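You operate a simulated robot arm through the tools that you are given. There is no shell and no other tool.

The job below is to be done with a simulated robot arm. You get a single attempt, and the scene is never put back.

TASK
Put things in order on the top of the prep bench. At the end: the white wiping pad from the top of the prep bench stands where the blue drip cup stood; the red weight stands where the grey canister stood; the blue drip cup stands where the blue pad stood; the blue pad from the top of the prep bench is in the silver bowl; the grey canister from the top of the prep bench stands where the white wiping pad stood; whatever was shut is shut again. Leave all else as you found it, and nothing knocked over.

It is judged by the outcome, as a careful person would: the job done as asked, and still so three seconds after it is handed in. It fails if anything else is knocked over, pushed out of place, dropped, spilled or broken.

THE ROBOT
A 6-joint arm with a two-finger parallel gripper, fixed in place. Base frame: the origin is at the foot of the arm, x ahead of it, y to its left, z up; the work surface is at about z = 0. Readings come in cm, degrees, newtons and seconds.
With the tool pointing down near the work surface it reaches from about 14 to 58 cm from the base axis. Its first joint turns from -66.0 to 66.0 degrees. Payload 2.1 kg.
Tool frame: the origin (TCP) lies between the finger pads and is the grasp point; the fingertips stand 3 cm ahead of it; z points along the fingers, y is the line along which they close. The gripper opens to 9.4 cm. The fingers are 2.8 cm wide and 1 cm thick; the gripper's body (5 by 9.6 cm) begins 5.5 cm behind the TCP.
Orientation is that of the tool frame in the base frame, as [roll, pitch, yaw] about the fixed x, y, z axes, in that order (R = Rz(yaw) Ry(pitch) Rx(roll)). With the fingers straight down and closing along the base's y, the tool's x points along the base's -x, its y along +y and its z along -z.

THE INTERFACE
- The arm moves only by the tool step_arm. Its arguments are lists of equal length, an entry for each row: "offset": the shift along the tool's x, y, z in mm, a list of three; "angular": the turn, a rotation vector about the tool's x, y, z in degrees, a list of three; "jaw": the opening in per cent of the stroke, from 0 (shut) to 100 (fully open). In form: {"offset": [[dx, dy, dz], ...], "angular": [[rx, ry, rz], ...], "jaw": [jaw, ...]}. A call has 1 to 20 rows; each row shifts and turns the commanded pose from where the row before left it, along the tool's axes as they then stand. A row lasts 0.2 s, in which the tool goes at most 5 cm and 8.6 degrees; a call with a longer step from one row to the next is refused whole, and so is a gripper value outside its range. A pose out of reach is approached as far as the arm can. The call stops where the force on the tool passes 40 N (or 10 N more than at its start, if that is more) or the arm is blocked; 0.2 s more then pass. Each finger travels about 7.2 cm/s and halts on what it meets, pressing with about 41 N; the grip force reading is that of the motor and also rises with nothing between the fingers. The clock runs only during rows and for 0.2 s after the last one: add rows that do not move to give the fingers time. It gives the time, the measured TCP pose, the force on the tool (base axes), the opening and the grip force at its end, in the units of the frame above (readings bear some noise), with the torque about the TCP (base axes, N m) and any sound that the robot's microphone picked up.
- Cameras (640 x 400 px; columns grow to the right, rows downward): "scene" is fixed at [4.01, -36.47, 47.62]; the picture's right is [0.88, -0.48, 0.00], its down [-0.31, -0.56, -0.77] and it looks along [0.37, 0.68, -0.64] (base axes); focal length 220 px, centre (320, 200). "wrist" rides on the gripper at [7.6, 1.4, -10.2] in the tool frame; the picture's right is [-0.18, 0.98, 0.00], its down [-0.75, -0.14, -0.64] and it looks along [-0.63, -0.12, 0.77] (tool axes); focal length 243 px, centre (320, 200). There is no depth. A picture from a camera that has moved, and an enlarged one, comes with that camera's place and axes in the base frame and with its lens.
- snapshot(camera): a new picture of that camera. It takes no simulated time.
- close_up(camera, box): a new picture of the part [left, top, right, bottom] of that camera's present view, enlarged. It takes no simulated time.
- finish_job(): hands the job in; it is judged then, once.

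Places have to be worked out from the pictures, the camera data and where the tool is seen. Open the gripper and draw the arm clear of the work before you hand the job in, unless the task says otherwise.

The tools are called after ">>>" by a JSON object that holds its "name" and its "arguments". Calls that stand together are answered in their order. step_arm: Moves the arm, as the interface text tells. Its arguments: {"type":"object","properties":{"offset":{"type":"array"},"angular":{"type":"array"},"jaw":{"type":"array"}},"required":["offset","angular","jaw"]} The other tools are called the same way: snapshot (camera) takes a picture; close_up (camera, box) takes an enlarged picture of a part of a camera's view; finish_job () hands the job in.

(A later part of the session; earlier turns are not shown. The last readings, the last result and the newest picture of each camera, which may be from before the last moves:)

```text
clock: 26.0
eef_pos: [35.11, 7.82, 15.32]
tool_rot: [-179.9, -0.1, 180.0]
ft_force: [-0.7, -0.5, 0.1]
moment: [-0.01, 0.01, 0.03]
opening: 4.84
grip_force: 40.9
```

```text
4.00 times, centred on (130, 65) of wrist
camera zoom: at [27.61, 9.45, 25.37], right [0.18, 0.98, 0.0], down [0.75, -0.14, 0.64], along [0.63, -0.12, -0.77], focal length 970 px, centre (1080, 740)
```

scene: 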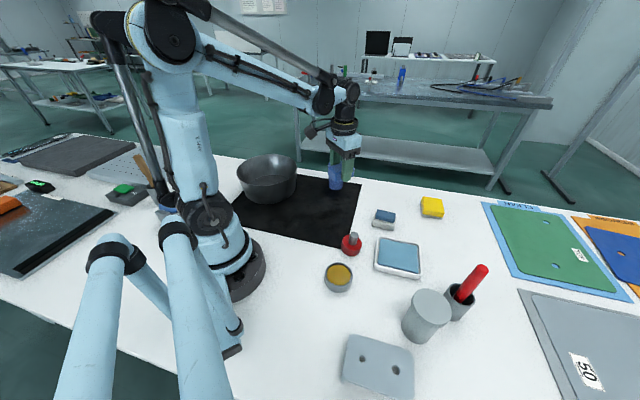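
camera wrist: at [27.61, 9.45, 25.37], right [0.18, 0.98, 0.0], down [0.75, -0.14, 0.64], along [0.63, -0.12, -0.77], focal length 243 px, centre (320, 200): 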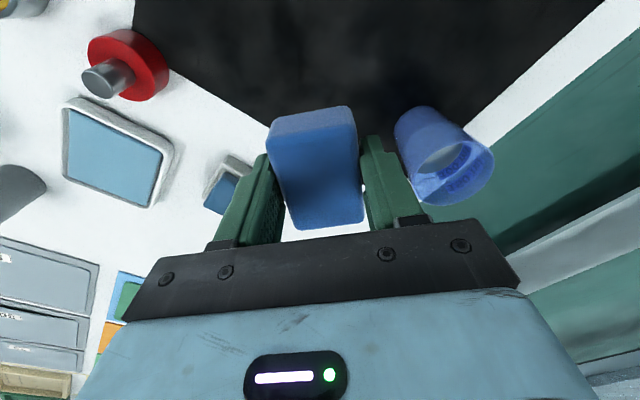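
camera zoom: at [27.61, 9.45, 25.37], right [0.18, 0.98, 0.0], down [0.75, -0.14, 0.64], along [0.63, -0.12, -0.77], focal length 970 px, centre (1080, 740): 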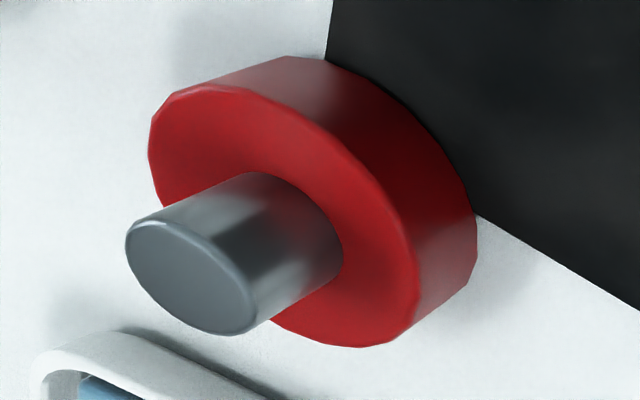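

Cup rim centre from here is ≈(39.9, 17.75), which is better than the long-range scene estimate. Moving on to above the bowl at about (18.5, 27.5).

>>> {"name": "step_arm", "arguments": {"offset": [[4, 4.7, 0], [8, 9.5, 0], [12, 14.25, 0], [12, 14.25, 0], [12, 14.25, 0], [12, 14.25, 0], [12, 14.25, 0], [12, 14.25, 0], [12, 14.25, 0], [12, 14.25, 0], [12, 14.25, 0], [12, 14.25, 0], [12, 14.25, 0], [12, 14.25, 0], [10, 12, 0], [6, 7, 0], [4, 4.5, 0], [0, 0, 0]], "angular": [[0, 0, 0], [0, 0, 0], [0, 0, 0], [0, 0, 0], [0, 0, 0], [0, 0, 0], [0, 0, 0], [0, 0, 0], [0, 0, 0], [0, 0, 0], [0, 0, 0], [0, 0, 0], [0, 0, 0], [0, 0, 0], [0, 0, 0], [0, 0, 0], [0, 0, 0], [0, 0, 0]], "jaw": [0, 0, 0, 0, 0, 0, 0, 0, 0, 0, 0, 0, 0, 0, 0, 0, 0, 0]}}

>>> {"name": "snapshot", "arguments": {"camera": "wrist"}}

>>> {"name": "close_up", "arguments": {"camera": "scene", "box": [200, 90, 380, 230]}}

```text
clock: 29.8
eef_pos: [17.62, 28.53, 15.26]
tool_rot: [180.0, 0.0, -180.0]
ft_force: [0.1, 0.4, -0.2]
moment: [0.02, 0.03, 0.01]
opening: 4.84
grip_force: 41.2
```

```text
taken
camera wrist: at [10.06, 30.22, 25.43], right [0.18, 0.98, 0.0], down [0.75, -0.14, 0.64], along [0.63, -0.12, -0.77], focal length 243 px, centre (320, 200)
```

wrist: 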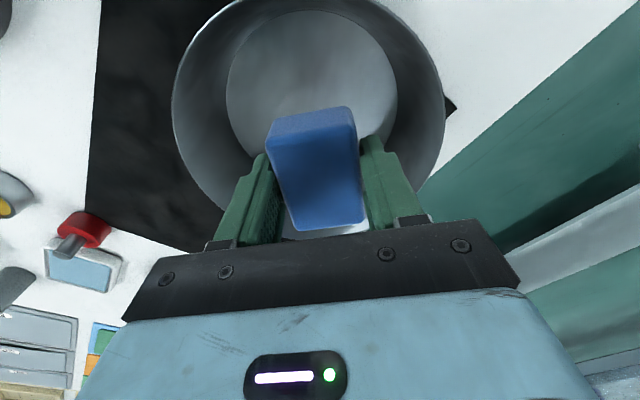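

```text
2.86 times, centred on (290, 160) of scene
camera zoom: at [4.01, -36.47, 47.62], right [0.88, -0.48, 0.0], down [-0.31, -0.56, -0.77], along [0.37, 0.68, -0.64], focal length 630 px, centre (406, 314)
```

zoom: 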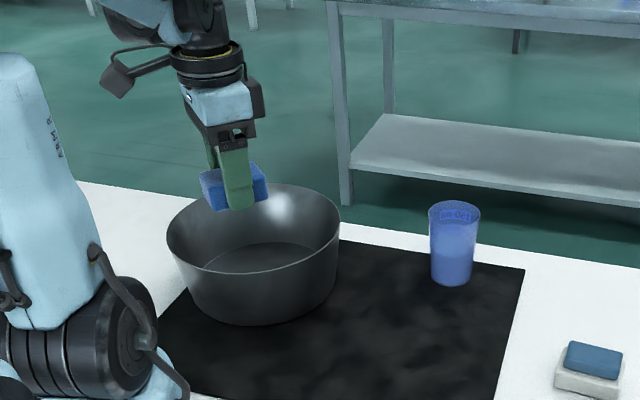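

The bowl's centre is ≈(16.5, 28.3) with an inner floor radius of about 8 cm. I'll shift 8 mm to centre and lower the pad slowly almost to the bowl's floor.

>>> {"name": "step_arm", "arguments": {"offset": [[8, -2, 5], [0, 0, 10], [0, 0, 12], [0, 0, 12], [0, 0, 12], [0, 0, 12], [0, 0, 12], [0, 0, 12], [0, 0, 10], [0, 0, 8], [0, 0, 5], [0, 0, 3], [0, 0, 0]], "angular": [[0, 0, 0], [0, 0, 0], [0, 0, 0], [0, 0, 0], [0, 0, 0], [0, 0, 0], [0, 0, 0], [0, 0, 0], [0, 0, 0], [0, 0, 0], [0, 0, 0], [0, 0, 0], [0, 0, 0]], "jaw": [0, 0, 0, 0, 0, 0, 0, 0, 0, 0, 0, 0, 0]}}

>>> {"name": "snapshot", "arguments": {"camera": "wrist"}}

>>> {"name": "close_up", "arguments": {"camera": "scene", "box": [200, 90, 380, 230]}}

```text
clock: 32.6
eef_pos: [16.67, 28.43, 3.92]
tool_rot: [-180.0, 0.1, -180.0]
ft_force: [-1.5, -2.1, 21.2]
moment: [-0.03, 0.01, -0.01]
opening: 4.85
grip_force: 41.1
```

```text
taken
camera wrist: at [9.17, 30.05, 14.18], right [0.18, 0.98, 0.0], down [0.75, -0.14, 0.64], along [0.63, -0.12, -0.77], focal length 243 px, centre (320, 200)
```

wrist: 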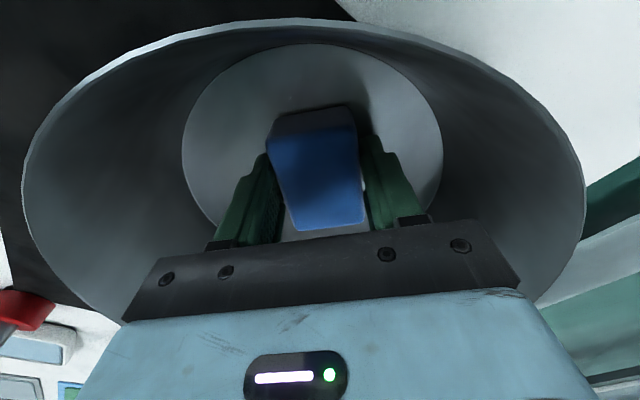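

```text
2.86 times, centred on (290, 160) of scene
camera zoom: at [4.01, -36.48, 47.61], right [0.88, -0.48, 0.0], down [-0.31, -0.56, -0.77], along [0.37, 0.68, -0.64], focal length 630 px, centre (406, 314)
```

zoom: 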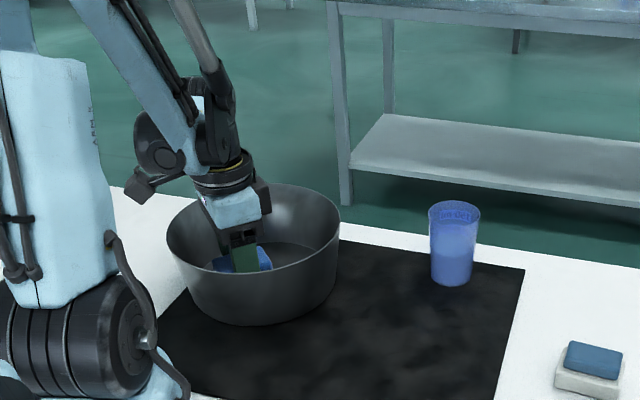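

21 N upward means the pad has touched the bowl floor. I'll ease up 1.5 mm, open the jaws partway and rise straight out.

>>> {"name": "step_arm", "arguments": {"offset": [[0, 0, -1.5], [0, 0, 0], [0, 0, 0], [0, 0, 0], [0, 0, -5], [0, 0, -15], [0, 0, -25], [0, 0, -30], [0, 0, -30], [0, 0, -30], [0, 0, -20], [0, 0, 0]], "angular": [[0, 0, 0], [0, 0, 0], [0, 0, 0], [0, 0, 0], [0, 0, 0], [0, 0, 0], [0, 0, 0], [0, 0, 0], [0, 0, 0], [0, 0, 0], [0, 0, 0], [0, 0, 0]], "jaw": [0, 60, 68, 68, 68, 68, 68, 68, 68, 68, 68, 68]}}

>>> {"name": "snapshot", "arguments": {"camera": "wrist"}}

>>> {"name": "snapshot", "arguments": {"camera": "scene"}}

```text
clock: 35.2
eef_pos: [16.71, 28.64, 19.56]
tool_rot: [-180.0, -0.1, -180.0]
ft_force: [0.2, -0.6, -0.2]
moment: [-0.04, 0.01, 0.04]
opening: 6.38
grip_force: 0.0
```

```text
taken
camera wrist: at [9.22, 30.13, 29.74], right [0.18, 0.98, 0.0], down [0.75, -0.14, 0.64], along [0.63, -0.12, -0.77], focal length 243 px, centre (320, 200)
```

wrist: 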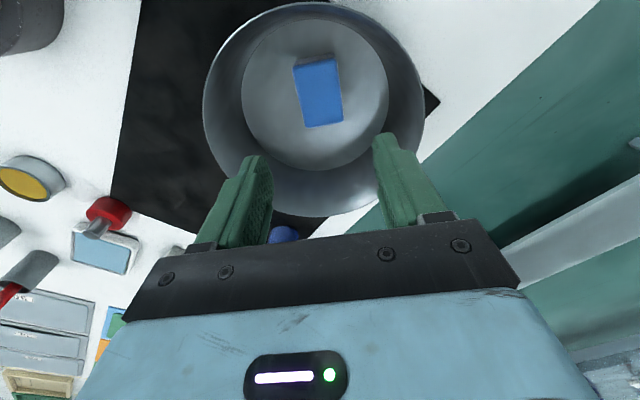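

```text
taken
```

scene: 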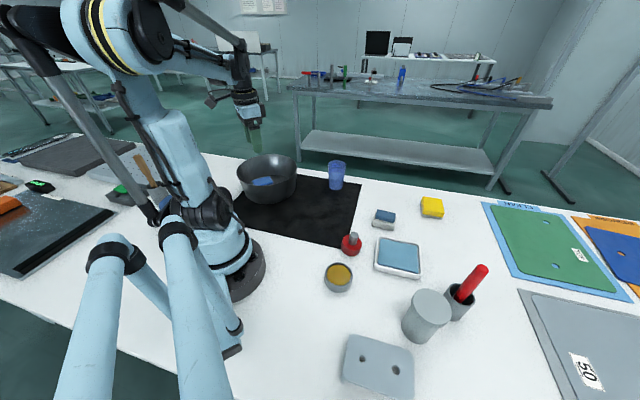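

The blue pad is lying in the bowl and the bowl hasn't moved. Next is the cup (it holds liquid): I'll move with open jaws to above (39.9, 17.75) and check alignment before going down.

>>> {"name": "step_arm", "arguments": {"offset": [[-10, -5, 0], [-22, -10, 0], [-25, -12, 0], [-25, -12, 0], [-25, -12, 0], [-25, -12, 0], [-25, -12, 0], [-25, -12, 0], [-25, -12, 0], [-18, -8, 0], [-7, -2, 0], [0, 0, 0], [0, 0, 0]], "angular": [[0, 0, 0], [0, 0, 0], [0, 0, 0], [0, 0, 0], [0, 0, 0], [0, 0, 0], [0, 0, 0], [0, 0, 0], [0, 0, 0], [0, 0, 0], [0, 0, 0], [0, 0, 0], [0, 0, 0]], "jaw": [100, 100, 100, 100, 100, 100, 100, 100, 100, 100, 100, 100, 100]}}

>>> {"name": "snapshot", "arguments": {"camera": "wrist"}}

>>> {"name": "close_up", "arguments": {"camera": "scene", "box": [270, 80, 420, 220]}}

```text
clock: 38.0
eef_pos: [39.99, 17.63, 19.67]
tool_rot: [179.9, 0.0, 180.0]
ft_force: [-0.2, -1.0, -0.3]
moment: [0.01, 0.01, -0.01]
opening: 9.4
grip_force: 0.1
```

```text
taken
camera wrist: at [32.4, 19.22, 29.75], right [0.18, 0.98, 0.0], down [0.75, -0.14, 0.64], along [0.63, -0.12, -0.77], focal length 243 px, centre (320, 200)
```

wrist: 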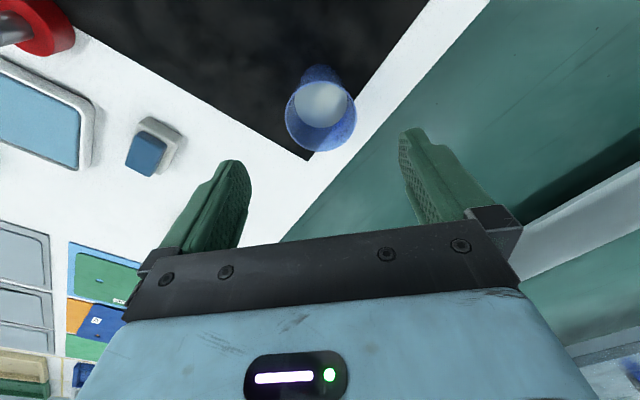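

```text
2.86 times, centred on (345, 150) of scene
camera zoom: at [4.01, -36.47, 47.62], right [0.88, -0.48, 0.0], down [-0.31, -0.56, -0.77], along [0.37, 0.68, -0.64], focal length 630 px, centre (249, 343)
```

zoom: 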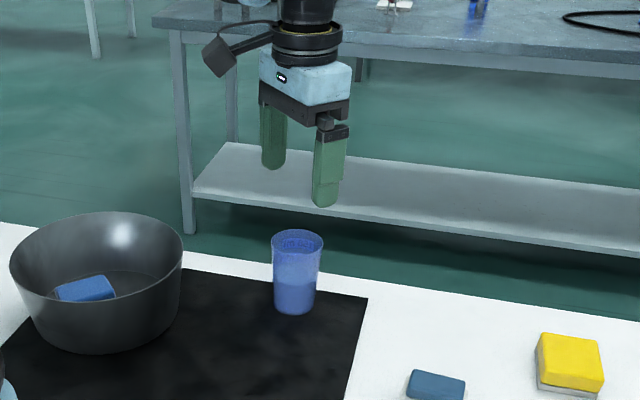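

Close to aligned; I'll zoom in to measure the rim centre precisely before going down.

>>> {"name": "close_up", "arguments": {"camera": "wrist", "box": [270, 50, 370, 165]}}

```text
3.48 times, centred on (320, 108) of wrist
camera zoom: at [32.4, 19.22, 29.75], right [0.18, 0.98, 0.0], down [0.75, -0.14, 0.64], along [0.63, -0.12, -0.77], focal length 844 px, centre (320, 522)
```

zoom: 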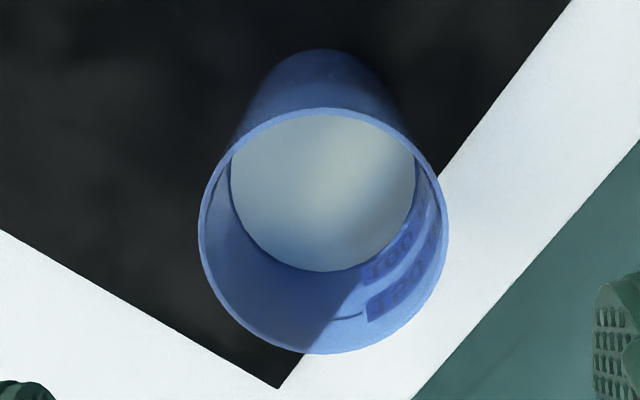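

The tool is within about 1 mm of the cup's axis and the cup's rim is 6.05 cm wide. I'll go down to TCP z≈8.3 and close slowly so the cup isn't bumped.

>>> {"name": "step_arm", "arguments": {"offset": [[0, 0, 10], [0, 0, 18], [0, 0, 20], [0, 0, 20], [0, 0, 20], [0, 0, 14], [0, 0, 8], [0, 0, 4], [0, 0, 0], [0, 0, 0], [0, 0, 0], [0, 0, 0], [0, 0, 0], [0, 0, 0], [0, 0, 0], [0, 0, 0], [0, 0, 0]], "angular": [[0, 0, 0], [0, 0, 0], [0, 0, 0], [0, 0, 0], [0, 0, 0], [0, 0, 0], [0, 0, 0], [0, 0, 0], [0, 0, 0], [0, 0, 0], [0, 0, 0], [0, 0, 0], [0, 0, 0], [0, 0, 0], [0, 0, 0], [0, 0, 0], [0, 0, 0]], "jaw": [100, 100, 100, 100, 100, 100, 100, 100, 100, 85, 76, 71, 68, 66, 64, 62, 60]}}

>>> {"name": "snapshot", "arguments": {"camera": "wrist"}}

>>> {"name": "close_up", "arguments": {"camera": "scene", "box": [290, 110, 390, 210]}}

```text
clock: 41.6
eef_pos: [39.93, 17.65, 8.19]
tool_rot: [-180.0, 0.1, 180.0]
ft_force: [0.4, -0.5, -0.8]
moment: [-0.01, -0.03, 0.02]
opening: 6.04
grip_force: 40.7
```

```text
taken
camera wrist: at [32.43, 19.26, 18.38], right [0.18, 0.98, 0.0], down [0.75, -0.14, 0.64], along [0.63, -0.12, -0.77], focal length 243 px, centre (320, 200)
```

wrist: 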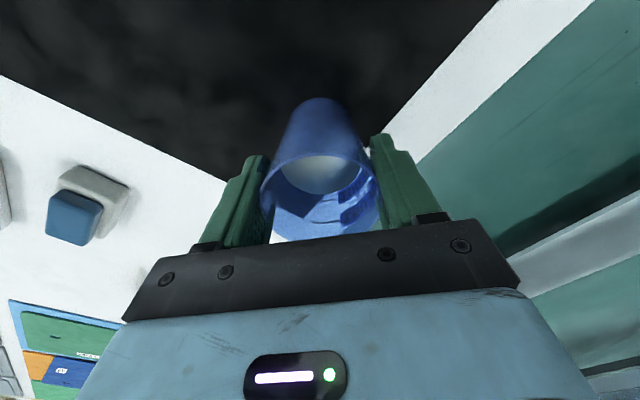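

```text
4.00 times, centred on (340, 160) of scene
camera zoom: at [4.01, -36.47, 47.62], right [0.88, -0.48, 0.0], down [-0.31, -0.56, -0.77], along [0.37, 0.68, -0.64], focal length 882 px, centre (240, 360)
```

zoom: 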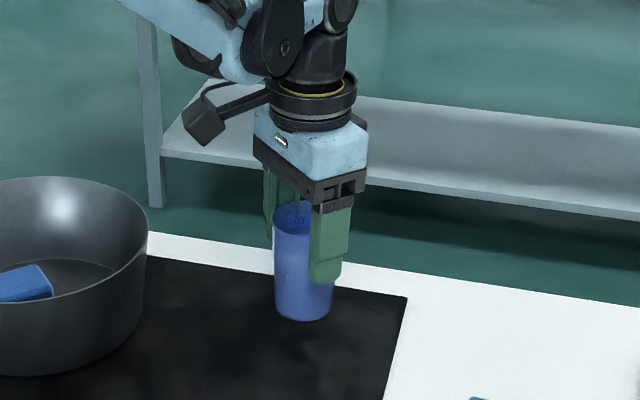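

Gripped at 6.04 cm with the cup upright. I'll test with a very slow 5 mm lift.

>>> {"name": "step_arm", "arguments": {"offset": [[0, 0, 0], [0, 0, -1], [0, 0, -1], [0, 0, -1.5], [0, 0, -1.5], [0, 0, 0]], "angular": [[0, 0, 0], [0, 0, 0], [0, 0, 0], [0, 0, 0], [0, 0, 0], [0, 0, 0]], "jaw": [50, 50, 50, 50, 50, 50]}}

>>> {"name": "close_up", "arguments": {"camera": "scene", "box": [290, 110, 390, 210]}}

>>> {"name": "snapshot", "arguments": {"camera": "wrist"}}

```text
clock: 43.0
eef_pos: [39.81, 17.71, 8.52]
tool_rot: [180.0, 0.0, -179.9]
ft_force: [-0.3, 0.9, -0.5]
moment: [-0.03, 0.02, -0.01]
opening: 5.99
grip_force: 41.2
```

```text
4.00 times, centred on (340, 160) of scene
camera zoom: at [4.01, -36.47, 47.62], right [0.88, -0.48, 0.0], down [-0.31, -0.56, -0.77], along [0.37, 0.68, -0.64], focal length 882 px, centre (240, 360)
```

zoom: 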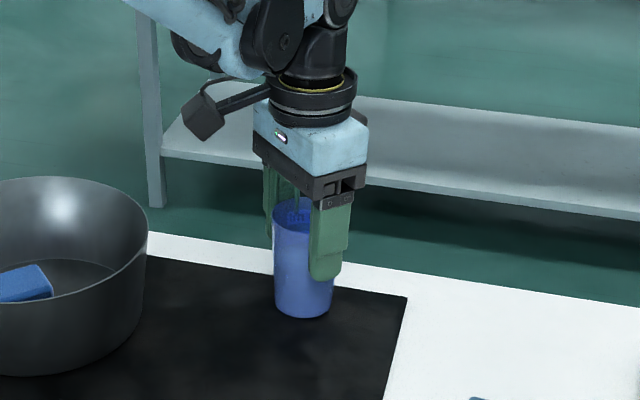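

```text
taken
camera wrist: at [32.37, 19.21, 18.78], right [0.18, 0.98, 0.0], down [0.75, -0.14, 0.64], along [0.63, -0.12, -0.77], focal length 243 px, centre (320, 200)
```

wrist: 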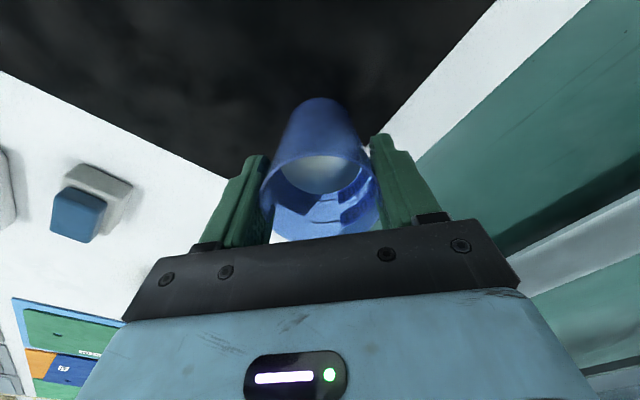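

The cup rises with the gripper. I'll continue slowly to about 4 cm clear and check again for slip or tilt.

>>> {"name": "step_arm", "arguments": {"offset": [[0, 0, -2], [0, 0, -3], [0, 0, -4], [0, 0, -5], [0, 0, -5], [0, 0, -5], [0, 0, -5], [0, 0, -4], [0, 0, -3], [0, 0, -2], [0, 0, 0], [0, 0, 0]], "angular": [[0, 0, 0], [0, 0, 0], [0, 0, 0], [0, 0, 0], [0, 0, 0], [0, 0, 0], [0, 0, 0], [0, 0, 0], [0, 0, 0], [0, 0, 0], [0, 0, 0], [0, 0, 0]], "jaw": [50, 50, 50, 50, 50, 50, 50, 50, 50, 50, 50, 50]}}

>>> {"name": "close_up", "arguments": {"camera": "scene", "box": [290, 110, 390, 210]}}

>>> {"name": "snapshot", "arguments": {"camera": "wrist"}}

```text
clock: 45.6
eef_pos: [39.79, 17.68, 12.54]
tool_rot: [-180.0, 0.0, -180.0]
ft_force: [0.3, -0.7, -1.5]
moment: [0.01, -0.03, 0.0]
opening: 6.01
grip_force: 41.5
```

```text
4.00 times, centred on (340, 160) of scene
camera zoom: at [4.01, -36.47, 47.62], right [0.88, -0.48, 0.0], down [-0.31, -0.56, -0.77], along [0.37, 0.68, -0.64], focal length 882 px, centre (240, 360)
```

zoom: 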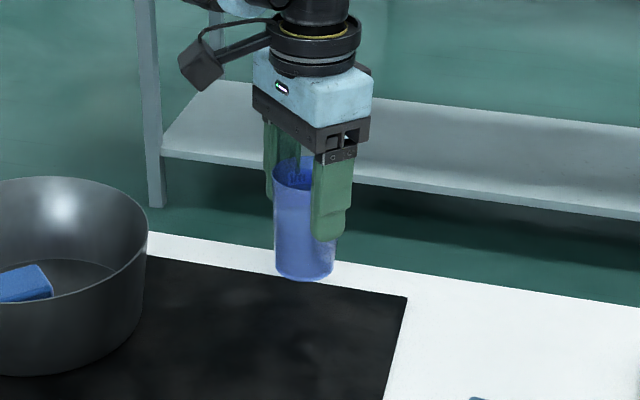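

```text
taken
camera wrist: at [32.34, 19.25, 22.65], right [0.18, 0.98, 0.0], down [0.75, -0.14, 0.64], along [0.63, -0.12, -0.77], focal length 243 px, centre (320, 200)
```

wrist: 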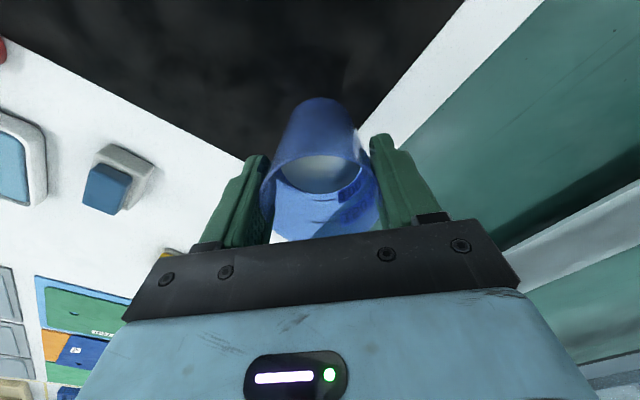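

Level and steady; the cup's bottom is about 4 cm up. I'll carry it at 4 cm/s with smooth ramps toward the blue pad's old spot (50.9, 1.6).

>>> {"name": "step_arm", "arguments": {"offset": [[-0.85, -1.24, 0], [-1.7, -2.47, 0], [-2.55, -3.71, 0], [-3.39, -4.95, 0], [-4.24, -6.18, 0], [-5.09, -7.42, 0], [-5.09, -7.42, 0], [-5.09, -7.42, 0], [-5.09, -7.42, 0], [-5.09, -7.42, 0], [-5.09, -7.42, 0], [-5.09, -7.42, 0], [-5.09, -7.42, 0], [-5.09, -7.42, 0], [-5.09, -7.42, 0], [-4.24, -6.18, 0], [-3.39, -4.95, 0], [-2.55, -3.71, 0], [-1.7, -2.47, 0], [-0.85, -1.24, 0]], "angular": [[0, 0, 0], [0, 0, 0], [0, 0, 0], [0, 0, 0], [0, 0, 0], [0, 0, 0], [0, 0, 0], [0, 0, 0], [0, 0, 0], [0, 0, 0], [0, 0, 0], [0, 0, 0], [0, 0, 0], [0, 0, 0], [0, 0, 0], [0, 0, 0], [0, 0, 0], [0, 0, 0], [0, 0, 0], [0, 0, 0]], "jaw": [50, 50, 50, 50, 50, 50, 50, 50, 50, 50, 50, 50, 50, 50, 50, 50, 50, 50, 50, 50]}}

>>> {"name": "snapshot", "arguments": {"camera": "wrist"}}

>>> {"name": "snapshot", "arguments": {"camera": "scene"}}

```text
clock: 49.8
eef_pos: [47.57, 6.56, 12.6]
tool_rot: [-179.9, 0.1, 179.9]
ft_force: [0.0, -0.6, -1.5]
moment: [-0.03, 0.01, -0.06]
opening: 6.0
grip_force: 40.8
```

```text
taken
camera wrist: at [40.05, 8.17, 22.73], right [0.18, 0.98, 0.0], down [0.75, -0.14, 0.64], along [0.63, -0.12, -0.77], focal length 243 px, centre (320, 200)
```

wrist: 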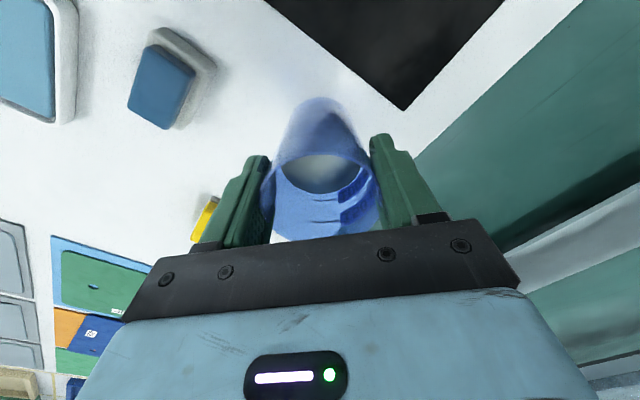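

```text
taken
```

scene: 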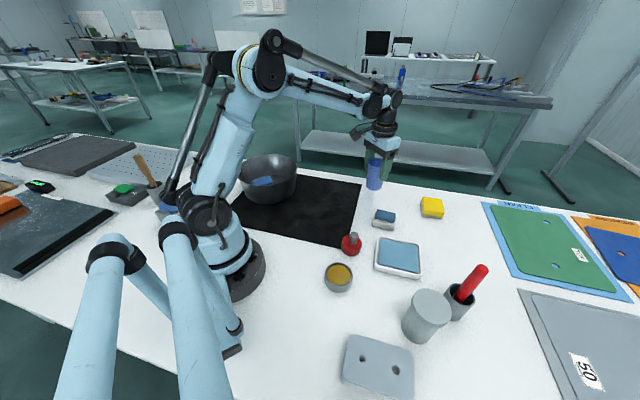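

The cup is still level and firmly held. Finishing the last 6 cm to (50.9, 1.6).

>>> {"name": "step_arm", "arguments": {"offset": [[-0.85, -1.24, 0], [-1.7, -2.47, 0], [-2.55, -3.71, 0], [-3.39, -4.95, 0], [-4.24, -6.18, 0], [-4.24, -6.18, 0], [-4.24, -6.18, 0], [-4.24, -6.18, 0], [-3.39, -4.95, 0], [-2.55, -3.71, 0], [-1.7, -2.47, 0], [-0.85, -1.24, 0], [0, 0, 0], [0, 0, 0]], "angular": [[0, 0, 0], [0, 0, 0], [0, 0, 0], [0, 0, 0], [0, 0, 0], [0, 0, 0], [0, 0, 0], [0, 0, 0], [0, 0, 0], [0, 0, 0], [0, 0, 0], [0, 0, 0], [0, 0, 0], [0, 0, 0]], "jaw": [50, 50, 50, 50, 50, 50, 50, 50, 50, 50, 50, 50, 50, 50]}}

>>> {"name": "close_up", "arguments": {"camera": "scene", "box": [340, 130, 460, 240]}}

```text
clock: 52.8
eef_pos: [50.99, 1.62, 12.54]
tool_rot: [-179.9, 0.0, 180.0]
ft_force: [-0.1, 0.0, -1.4]
moment: [-0.02, 0.01, -0.01]
opening: 6.01
grip_force: 40.8
```

```text
3.64 times, centred on (400, 185) of scene
camera zoom: at [4.01, -36.47, 47.62], right [0.88, -0.48, 0.0], down [-0.31, -0.56, -0.77], along [0.37, 0.68, -0.64], focal length 801 px, centre (29, 254)
```

zoom: 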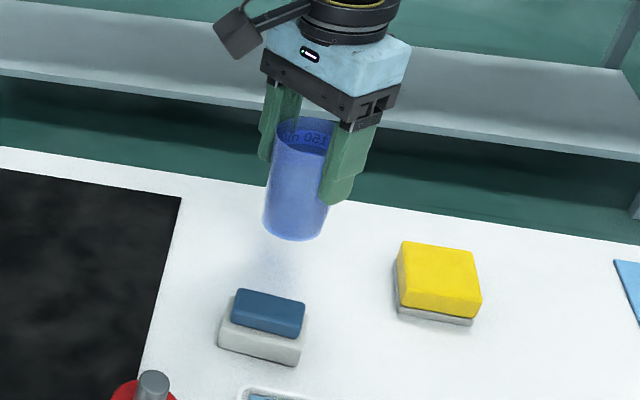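

The cup is over the blue pad's old spot. Lowering gently about 42 mm until just above contact.

>>> {"name": "step_arm", "arguments": {"offset": [[0, 0, 2], [0, 0, 4], [0, 0, 5], [0, 0, 6], [0, 0, 6], [0, 0, 6], [0, 0, 5], [0, 0, 4], [0, 0, 2], [0, 0, 1], [0, 0, 1], [0, 0, 0.5], [0, 0, 0]], "angular": [[0, 0, 0], [0, 0, 0], [0, 0, 0], [0, 0, 0], [0, 0, 0], [0, 0, 0], [0, 0, 0], [0, 0, 0], [0, 0, 0], [0, 0, 0], [0, 0, 0], [0, 0, 0], [0, 0, 0]], "jaw": [50, 50, 50, 50, 50, 50, 50, 50, 50, 50, 50, 50, 50]}}

>>> {"name": "close_up", "arguments": {"camera": "scene", "box": [340, 130, 460, 240]}}

```text
clock: 55.6
eef_pos: [51.01, 1.62, 8.32]
tool_rot: [180.0, -0.1, -179.9]
ft_force: [0.6, -0.7, -0.6]
moment: [0.02, 0.02, -0.01]
opening: 6.0
grip_force: 40.8
```

```text
3.64 times, centred on (400, 185) of scene
camera zoom: at [4.01, -36.47, 47.62], right [0.88, -0.48, 0.0], down [-0.31, -0.56, -0.77], along [0.37, 0.68, -0.64], focal length 801 px, centre (29, 254)
```

zoom: 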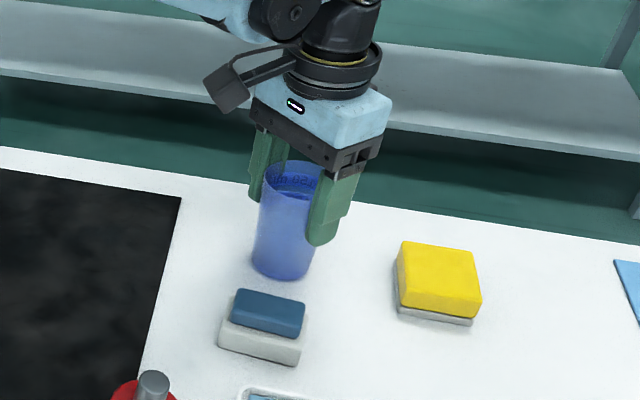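

No contact yet. I'll go down in 0.5 mm steps until the force shows the cup has touched the bench.

>>> {"name": "step_arm", "arguments": {"offset": [[0, 0, 0.5], [0, 0, 0.5], [0, 0, 0.5], [0, 0, 0]], "angular": [[0, 0, 0], [0, 0, 0], [0, 0, 0], [0, 0, 0]], "jaw": [50, 50, 50, 50]}}

```text
clock: 56.6
eef_pos: [50.86, 1.65, 8.09]
tool_rot: [-179.9, -0.1, -179.9]
ft_force: [0.6, 0.2, -0.9]
moment: [0.02, 0.0, -0.03]
opening: 6.0
grip_force: 41.1
```

>>> {"name": "step_arm", "arguments": {"offset": [[0, 0, 0.5], [0, 0, 0.5], [0, 0, 0.5], [0, 0, 0]], "angular": [[0, 0, 0], [0, 0, 0], [0, 0, 0], [0, 0, 0]], "jaw": [50, 50, 50, 50]}}

```text
clock: 57.6
eef_pos: [50.93, 1.6, 7.97]
tool_rot: [180.0, 0.0, 180.0]
ft_force: [0.1, 0.2, -0.9]
moment: [-0.01, 0.0, 0.0]
opening: 6.02
grip_force: 40.7
```

Still hanging free (2.5 mm lower than where it was picked up off the mat). I'll continue in the same small steps.

>>> {"name": "step_arm", "arguments": {"offset": [[0, 0, 0.5], [0, 0, 0.5], [0, 0, 0.5], [0, 0, 0]], "angular": [[0, 0, 0], [0, 0, 0], [0, 0, 0], [0, 0, 0]], "jaw": [50, 50, 50, 50]}}

>>> {"name": "close_up", "arguments": {"camera": "scene", "box": [365, 160, 425, 220]}}

```text
clock: 58.6
eef_pos: [50.84, 1.69, 7.78]
tool_rot: [-180.0, 0.1, -179.9]
ft_force: [0.3, -0.1, -1.3]
moment: [0.01, -0.03, 0.01]
opening: 6.04
grip_force: 40.8
```

```text
6.67 times, centred on (395, 190) of scene
camera zoom: at [4.01, -36.47, 47.62], right [0.88, -0.48, 0.0], down [-0.31, -0.56, -0.77], along [0.37, 0.68, -0.64], focal length 1469 px, centre (-180, 267)
```

zoom: 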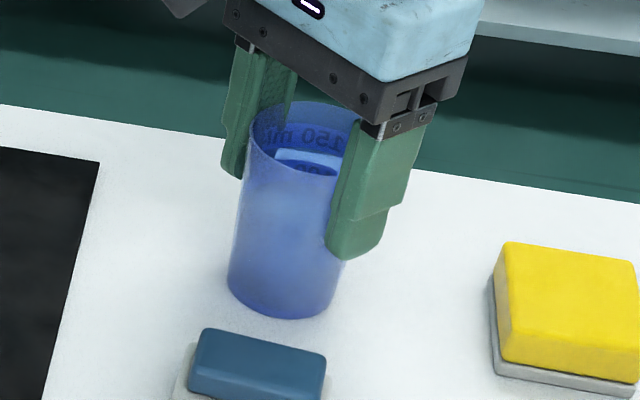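

>>> {"name": "step_arm", "arguments": {"offset": [[0, 0, 0.5], [0, 0, 0.5], [0, 0, 0]], "angular": [[0, 0, 0], [0, 0, 0], [0, 0, 0]], "jaw": [50, 50, 50]}}

```text
clock: 59.4
eef_pos: [50.91, 1.37, 7.76]
tool_rot: [179.8, -0.1, -179.9]
ft_force: [-2.6, 3.5, 27.7]
moment: [0.18, 0.06, 0.01]
opening: 5.99
grip_force: 41.0
```

Contact made (27.7 N). I'll back off 0.8 mm to relieve the press, then open slowly.

>>> {"name": "step_arm", "arguments": {"offset": [[0, 0, -0.8], [0, 0, 0], [0, 0, 0], [0, 0, 0], [0, 0, 0], [0, 0, 0], [0, 0, 0], [0, 0, 0], [0, 0, 0]], "angular": [[0, 0, 0], [0, 0, 0], [0, 0, 0], [0, 0, 0], [0, 0, 0], [0, 0, 0], [0, 0, 0], [0, 0, 0], [0, 0, 0]], "jaw": [50, 50, 62, 64, 66, 70, 80, 90, 100]}}

>>> {"name": "close_up", "arguments": {"camera": "scene", "box": [365, 160, 425, 220]}}

>>> {"name": "snapshot", "arguments": {"camera": "wrist"}}

```text
clock: 61.4
eef_pos: [50.99, 1.63, 7.88]
tool_rot: [-180.0, -0.1, -179.9]
ft_force: [1.1, 0.4, -0.4]
moment: [0.01, 0.01, 0.02]
opening: 9.39
grip_force: 0.1
```

```text
6.67 times, centred on (395, 190) of scene
camera zoom: at [4.01, -36.47, 47.62], right [0.88, -0.48, 0.0], down [-0.31, -0.56, -0.77], along [0.37, 0.68, -0.64], focal length 1469 px, centre (-180, 267)
```

zoom: 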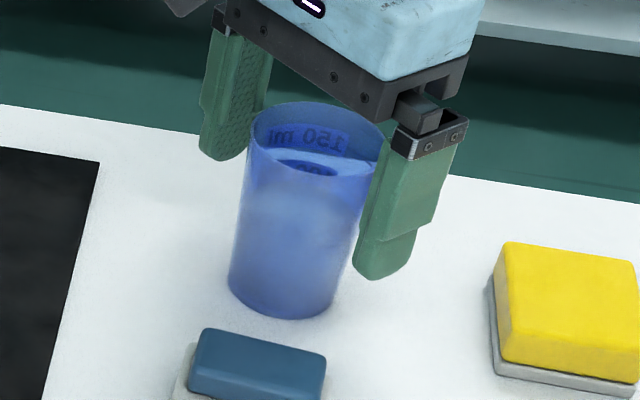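

```text
taken
camera wrist: at [43.39, 3.14, 18.02], right [0.18, 0.98, 0.0], down [0.75, -0.14, 0.64], along [0.63, -0.12, -0.77], focal length 243 px, centre (320, 200)
```

wrist: 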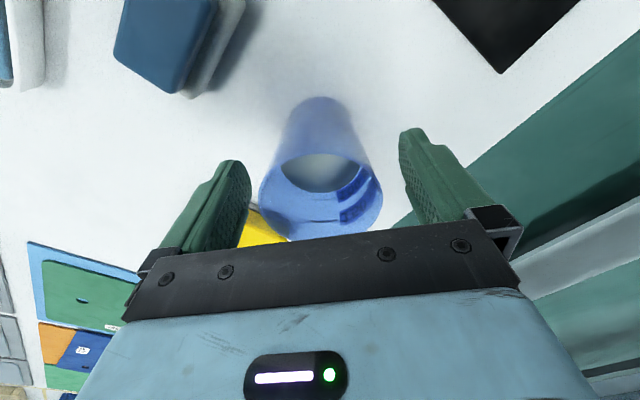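

The cup is standing upright at its new spot with its liquid intact. I'll rise straight up, turn to yaw -49°, and hover over the white pad at (43.2, -4.7).

>>> {"name": "step_arm", "arguments": {"offset": [[0, 0, -5], [0, 0, -15], [0, 0, -30], [0, 0, -30], [0, 0, -30], [0, 0, -30], [0, 0, 0], [0, 0, 0], [0, 0, 0], [0, 0, 0], [0, 0, 0], [0, 0, 0], [0, 0, 0], [0.66, -20, 0], [0.66, -20, 0], [0.66, -20, 0], [0.66, -20, 0], [0.66, -20, 0], [0, 0, 0]], "angular": [[0, 0, 0], [0, 0, 0], [0, 0, 0], [0, 0, 0], [0, 0, 0], [0, 0, 0], [0, 0, 7], [0, 0, 7], [0, 0, 7], [0, 0, 7], [0, 0, 7], [0, 0, 7], [0, 0, 7], [0, 0, 0], [0, 0, 0], [0, 0, 0], [0, 0, 0], [0, 0, 0], [0, 0, 0]], "jaw": [100, 100, 100, 100, 100, 100, 100, 100, 100, 100, 100, 100, 100, 80, 75, 75, 75, 75, 75]}}

>>> {"name": "snapshot", "arguments": {"camera": "wrist"}}

>>> {"name": "snapshot", "arguments": {"camera": "scene"}}

```text
clock: 65.4
eef_pos: [42.97, -4.67, 21.77]
tool_rot: [-180.0, 0.0, 131.0]
ft_force: [0.5, 0.2, -0.4]
moment: [0.0, -0.01, 0.02]
opening: 7.06
grip_force: 0.1
```

```text
taken
camera wrist: at [39.19, 2.18, 31.93], right [0.86, 0.51, 0.0], down [0.39, -0.66, 0.64], along [0.33, -0.55, -0.77], focal length 243 px, centre (320, 200)
```

wrist: 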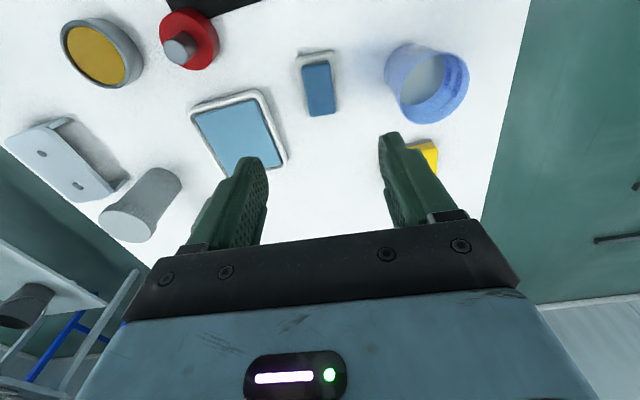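

```text
taken
```

scene: 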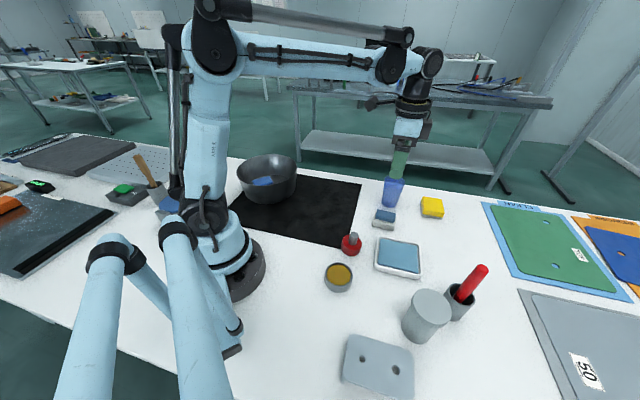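

The cup is upright and clear. I'll zoom in on the white pad from above to check its centre and angle.

>>> {"name": "close_up", "arguments": {"camera": "wrist", "box": [280, 35, 360, 130]}}

>>> {"name": "close_up", "arguments": {"camera": "wrist", "box": [280, 20, 500, 150]}}

```text
4.21 times, centred on (320, 82) of wrist
camera zoom: at [39.19, 2.18, 31.93], right [0.86, 0.51, 0.0], down [0.39, -0.66, 0.64], along [0.33, -0.55, -0.77], focal length 1022 px, centre (320, 695)
```

zoom: 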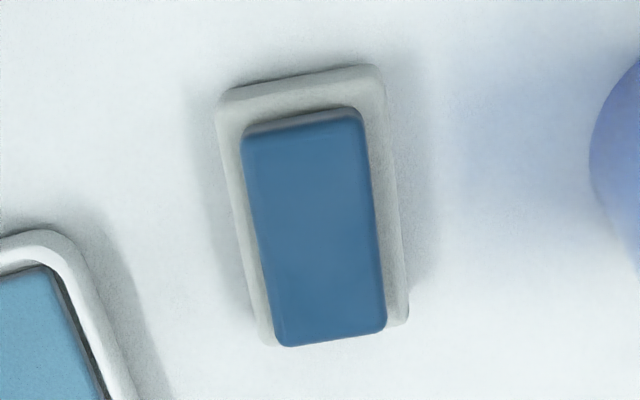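

```text
2.91 times, centred on (390, 85) of wrist
camera zoom: at [39.19, 2.18, 31.93], right [0.86, 0.51, 0.0], down [0.39, -0.66, 0.64], along [0.33, -0.55, -0.77], focal length 706 px, centre (116, 534)
```

zoom: 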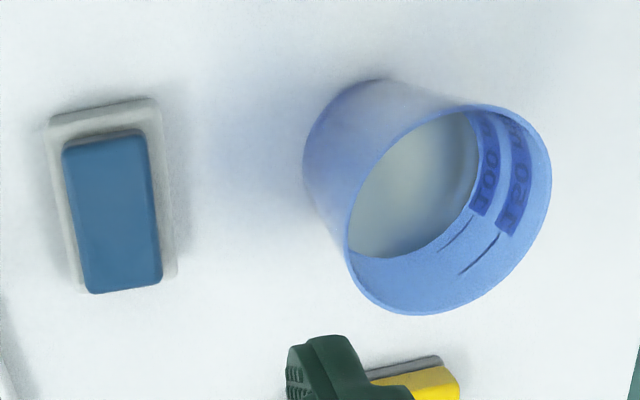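

The white pad's centre is ≈(43.15, -4.65), already lined up with the tool. I'll go down with the jaws at 7 cm so the fingers stay about 2.4 cm from the cup.

>>> {"name": "step_arm", "arguments": {"offset": [[-1.8, 0, 10], [0, 0, 25], [0, 0, 30], [0, 0, 30], [0, 0, 30], [0, 0, 25], [0, 0, 15], [0, 0, 10], [0, 0, 7], [0, 0, 3], [0, 0, 0]], "angular": [[0, 0, 0], [0, 0, 0], [0, 0, 0], [0, 0, 0], [0, 0, 0], [0, 0, 0], [0, 0, 0], [0, 0, 0], [0, 0, 0], [0, 0, 0], [0, 0, 0]], "jaw": [75, 75, 75, 75, 75, 75, 75, 75, 75, 75, 75]}}

>>> {"name": "snapshot", "arguments": {"camera": "wrist"}}

>>> {"name": "close_up", "arguments": {"camera": "scene", "box": [340, 150, 440, 250]}}

```text
clock: 67.8
eef_pos: [43.39, -4.71, 3.18]
tool_rot: [180.0, -0.1, 131.0]
ft_force: [0.4, -0.1, 0.0]
moment: [0.0, -0.01, -0.03]
opening: 7.06
grip_force: 0.1
```

```text
taken
camera wrist: at [39.52, 2.05, 13.36], right [0.86, 0.51, 0.0], down [0.39, -0.66, 0.64], along [0.33, -0.55, -0.77], focal length 243 px, centre (320, 200)
```

wrist: 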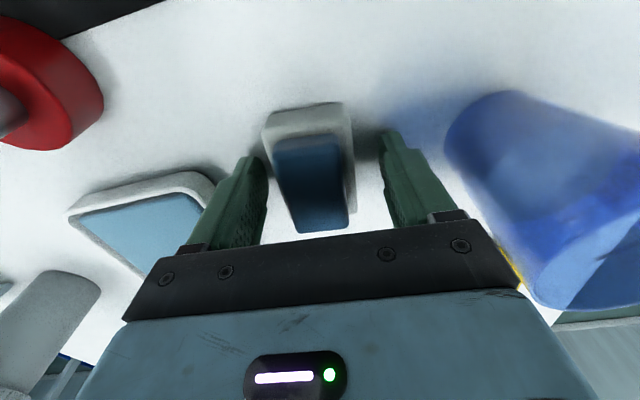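

```text
4.00 times, centred on (390, 200) of scene
camera zoom: at [4.01, -36.47, 47.62], right [0.88, -0.48, 0.0], down [-0.31, -0.56, -0.77], along [0.37, 0.68, -0.64], focal length 882 px, centre (40, 200)
```

zoom: 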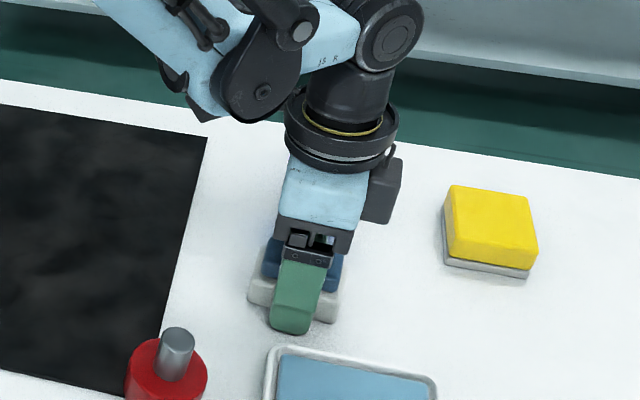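

The fingers straddle the white base (not just the blue slab). Closing gradually.

>>> {"name": "step_arm", "arguments": {"offset": [[0, 0, 0], [0, 0, 0], [0, 0, 0], [0, 0, 0], [0, 0, 0], [0, 0, 0], [0, 0, 0]], "angular": [[0, 0, 0], [0, 0, 0], [0, 0, 0], [0, 0, 0], [0, 0, 0], [0, 0, 0], [0, 0, 0]], "jaw": [68, 62, 56, 50, 40, 30, 30]}}

>>> {"name": "snapshot", "arguments": {"camera": "wrist"}}

```text
clock: 69.4
eef_pos: [43.33, -4.63, 3.29]
tool_rot: [-180.0, -0.1, 131.0]
ft_force: [-0.2, -1.0, 1.7]
moment: [-0.03, 0.04, 0.03]
opening: 4.36
grip_force: 41.1
```

```text
taken
camera wrist: at [39.52, 2.05, 13.38], right [0.86, 0.51, 0.0], down [0.39, -0.66, 0.64], along [0.33, -0.55, -0.77], focal length 243 px, centre (320, 200)
```

wrist: 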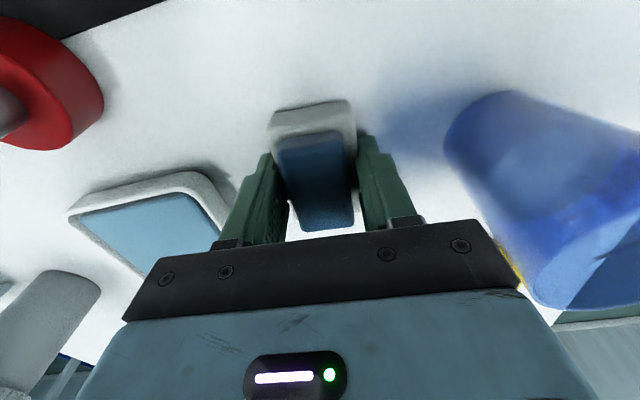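

The white base is gripped at 4.36 cm and the blue slab is untouched. A slow lift of about 2 cm next, to check that the slab and base rise together.

>>> {"name": "step_arm", "arguments": {"offset": [[0, 0, 0], [0, 0, -1], [0, 0, -1], [0, 0, -2], [0, 0, -2], [0, 0, -3], [0, 0, -3], [0, 0, -3], [0, 0, -3], [0, 0, -2], [0, 0, 0]], "angular": [[0, 0, 0], [0, 0, 0], [0, 0, 0], [0, 0, 0], [0, 0, 0], [0, 0, 0], [0, 0, 0], [0, 0, 0], [0, 0, 0], [0, 0, 0], [0, 0, 0]], "jaw": [20, 20, 20, 20, 20, 20, 20, 20, 20, 20, 20]}}

>>> {"name": "snapshot", "arguments": {"camera": "wrist"}}

>>> {"name": "close_up", "arguments": {"camera": "scene", "box": [340, 150, 440, 250]}}

```text
clock: 71.8
eef_pos: [43.28, -4.76, 5.3]
tool_rot: [-180.0, 0.0, 131.0]
ft_force: [-0.9, 0.5, -0.2]
moment: [-0.03, -0.01, 0.0]
opening: 4.37
grip_force: 41.0
```

```text
taken
camera wrist: at [39.39, 2.05, 15.45], right [0.86, 0.51, 0.0], down [0.39, -0.66, 0.64], along [0.33, -0.55, -0.77], focal length 243 px, centre (320, 200)
```

wrist: 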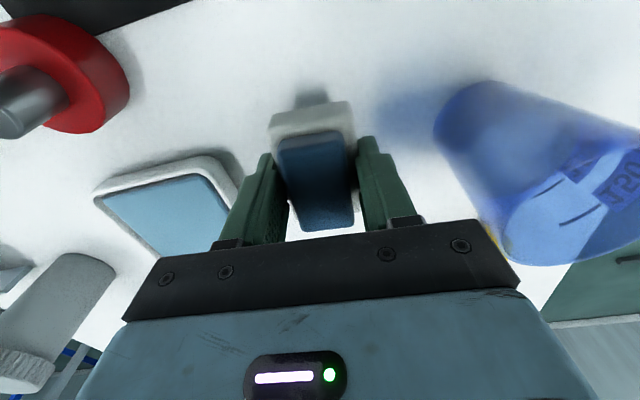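

```text
4.00 times, centred on (390, 200) of scene
camera zoom: at [4.01, -36.47, 47.62], right [0.88, -0.48, 0.0], down [-0.31, -0.56, -0.77], along [0.37, 0.68, -0.64], focal length 882 px, centre (40, 200)
```

zoom: 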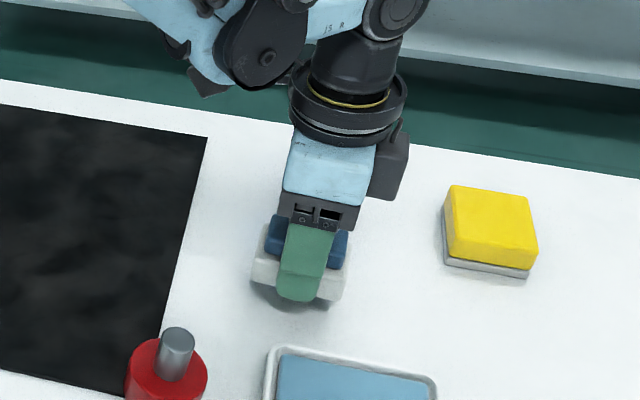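

The white base and blue slab rise together as one pad. I'll lift to about z 10 and move over toward the cup's old spot on the mat (39.95, 17.7), keeping this yaw so the pad fits squarely on the mat.

>>> {"name": "step_arm", "arguments": {"offset": [[0, 0, -4], [0, 0, -6], [0, 0, -8], [0, 0, -10], [0, 0, -10], [0, 0, -8], [0, 0, -4], [3.38, 2.14, 0], [6.76, 4.28, 0], [10.14, 6.42, 0], [10.14, 6.42, 0], [10.14, 6.42, 0], [10.14, 6.42, 0], [10.14, 6.42, 0], [10.14, 6.42, 0], [10.14, 6.42, 0], [10.14, 6.42, 0], [6.76, 4.28, 0], [3.38, 2.14, 0]], "angular": [[0, 0, 0], [0, 0, 0], [0, 0, 0], [0, 0, 0], [0, 0, 0], [0, 0, 0], [0, 0, 0], [0, 0, 0], [0, 0, 0], [0, 0, 0], [0, 0, 0], [0, 0, 0], [0, 0, 0], [0, 0, 0], [0, 0, 0], [0, 0, 0], [0, 0, 0], [0, 0, 0], [0, 0, 0]], "jaw": [20, 20, 20, 20, 20, 20, 20, 20, 20, 20, 20, 20, 20, 20, 20, 20, 20, 20, 20]}}

>>> {"name": "snapshot", "arguments": {"camera": "wrist"}}

>>> {"name": "snapshot", "arguments": {"camera": "scene"}}

```text
clock: 75.8
eef_pos: [41.56, 7.06, 10.24]
tool_rot: [-180.0, -0.1, 131.0]
ft_force: [0.1, 0.3, -0.5]
moment: [0.04, 0.04, 0.0]
opening: 4.39
grip_force: 40.9
```

```text
taken
camera wrist: at [37.66, 13.82, 20.39], right [0.86, 0.51, 0.0], down [0.39, -0.66, 0.64], along [0.33, -0.55, -0.77], focal length 243 px, centre (320, 200)
```

wrist: 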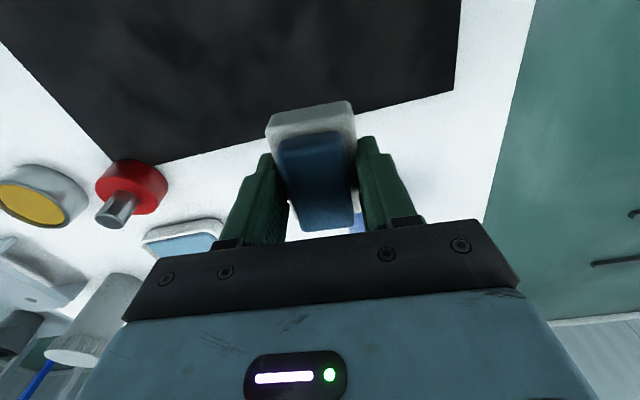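

```text
taken
```

scene: 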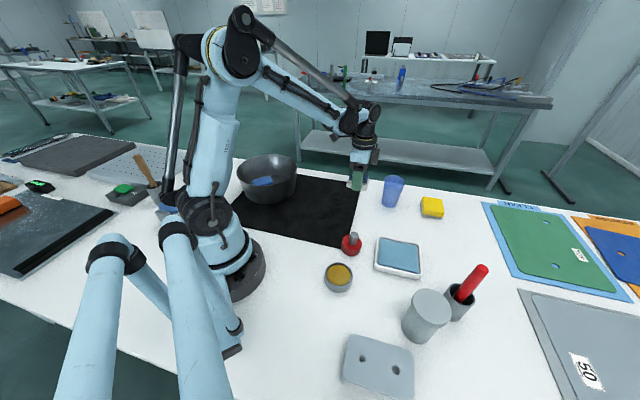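

All good; finishing the move to (39.9, 17.7) and lowering most of the way.

>>> {"name": "step_arm", "arguments": {"offset": [[3.38, 2.14, 0], [6.76, 4.28, 0], [10.14, 6.42, 0], [10.14, 6.42, 0], [10.14, 6.42, 0], [10.14, 6.42, 0], [10.14, 6.42, 0], [10.14, 6.42, 0], [10.14, 6.42, 0], [6.08, 3.86, 0], [3.38, 2.14, 0], [0, 0, 6], [0, 0, 10], [0, 0, 12], [0, 0, 12], [0, 0, 10], [0, 0, 7], [0, 0, 4], [0, 0, 2], [0, 0, 0]], "angular": [[0, 0, 0], [0, 0, 0], [0, 0, 0], [0, 0, 0], [0, 0, 0], [0, 0, 0], [0, 0, 0], [0, 0, 0], [0, 0, 0], [0, 0, 0], [0, 0, 0], [0, 0, 0], [0, 0, 0], [0, 0, 0], [0, 0, 0], [0, 0, 0], [0, 0, 0], [0, 0, 0], [0, 0, 0], [0, 0, 0]], "jaw": [20, 20, 20, 20, 20, 20, 20, 20, 20, 20, 20, 20, 20, 20, 20, 20, 20, 20, 20, 20]}}

>>> {"name": "snapshot", "arguments": {"camera": "wrist"}}

>>> {"name": "close_up", "arguments": {"camera": "scene", "box": [290, 110, 390, 210]}}

```text
clock: 80.0
eef_pos: [39.73, 17.7, 3.93]
tool_rot: [-180.0, 0.0, 131.0]
ft_force: [-0.2, -0.5, 0.5]
moment: [-0.01, 0.0, 0.03]
opening: 4.4
grip_force: 41.5
```

```text
taken
camera wrist: at [35.96, 24.52, 14.14], right [0.86, 0.51, 0.0], down [0.39, -0.66, 0.64], along [0.33, -0.55, -0.77], focal length 243 px, centre (320, 200)
```

wrist: 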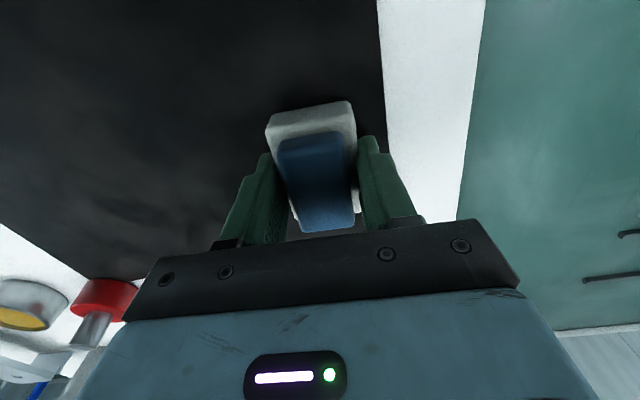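

```text
4.00 times, centred on (340, 160) of scene
camera zoom: at [4.01, -36.47, 47.62], right [0.88, -0.48, 0.0], down [-0.31, -0.56, -0.77], along [0.37, 0.68, -0.64], focal length 882 px, centre (240, 360)
```

zoom: 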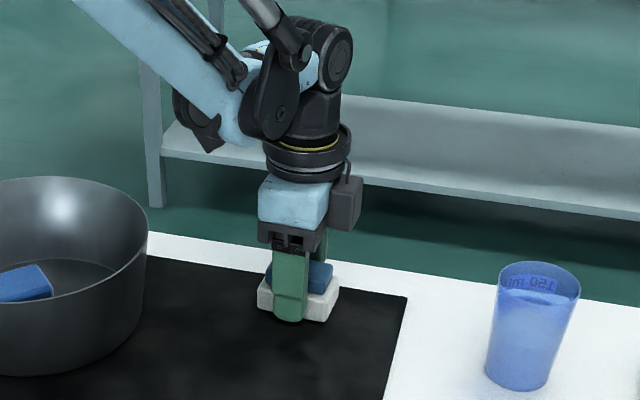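

Positioned at (39.8, 17.7). Stepping down the last few mm to touch.

>>> {"name": "step_arm", "arguments": {"offset": [[0, 0, 1], [0, 0, 1], [0, 0, 0.5], [0, 0, 0]], "angular": [[0, 0, 0], [0, 0, 0], [0, 0, 0], [0, 0, 0]], "jaw": [20, 20, 20, 20]}}

```text
clock: 81.0
eef_pos: [39.83, 17.59, 3.75]
tool_rot: [180.0, 0.0, 131.0]
ft_force: [-0.2, 0.3, -0.8]
moment: [0.02, -0.03, 0.02]
opening: 4.41
grip_force: 41.3
```

>>> {"name": "step_arm", "arguments": {"offset": [[0, 0, 0.5], [0, 0, 0.5], [0, 0, 0.5], [0, 0, 0]], "angular": [[0, 0, 0], [0, 0, 0], [0, 0, 0], [0, 0, 0]], "jaw": [20, 20, 20, 20]}}

```text
clock: 82.0
eef_pos: [39.82, 17.59, 3.69]
tool_rot: [180.0, 0.0, 131.0]
ft_force: [-6.7, -0.3, 30.0]
moment: [-0.05, 0.21, 0.02]
opening: 4.38
grip_force: 41.8
```

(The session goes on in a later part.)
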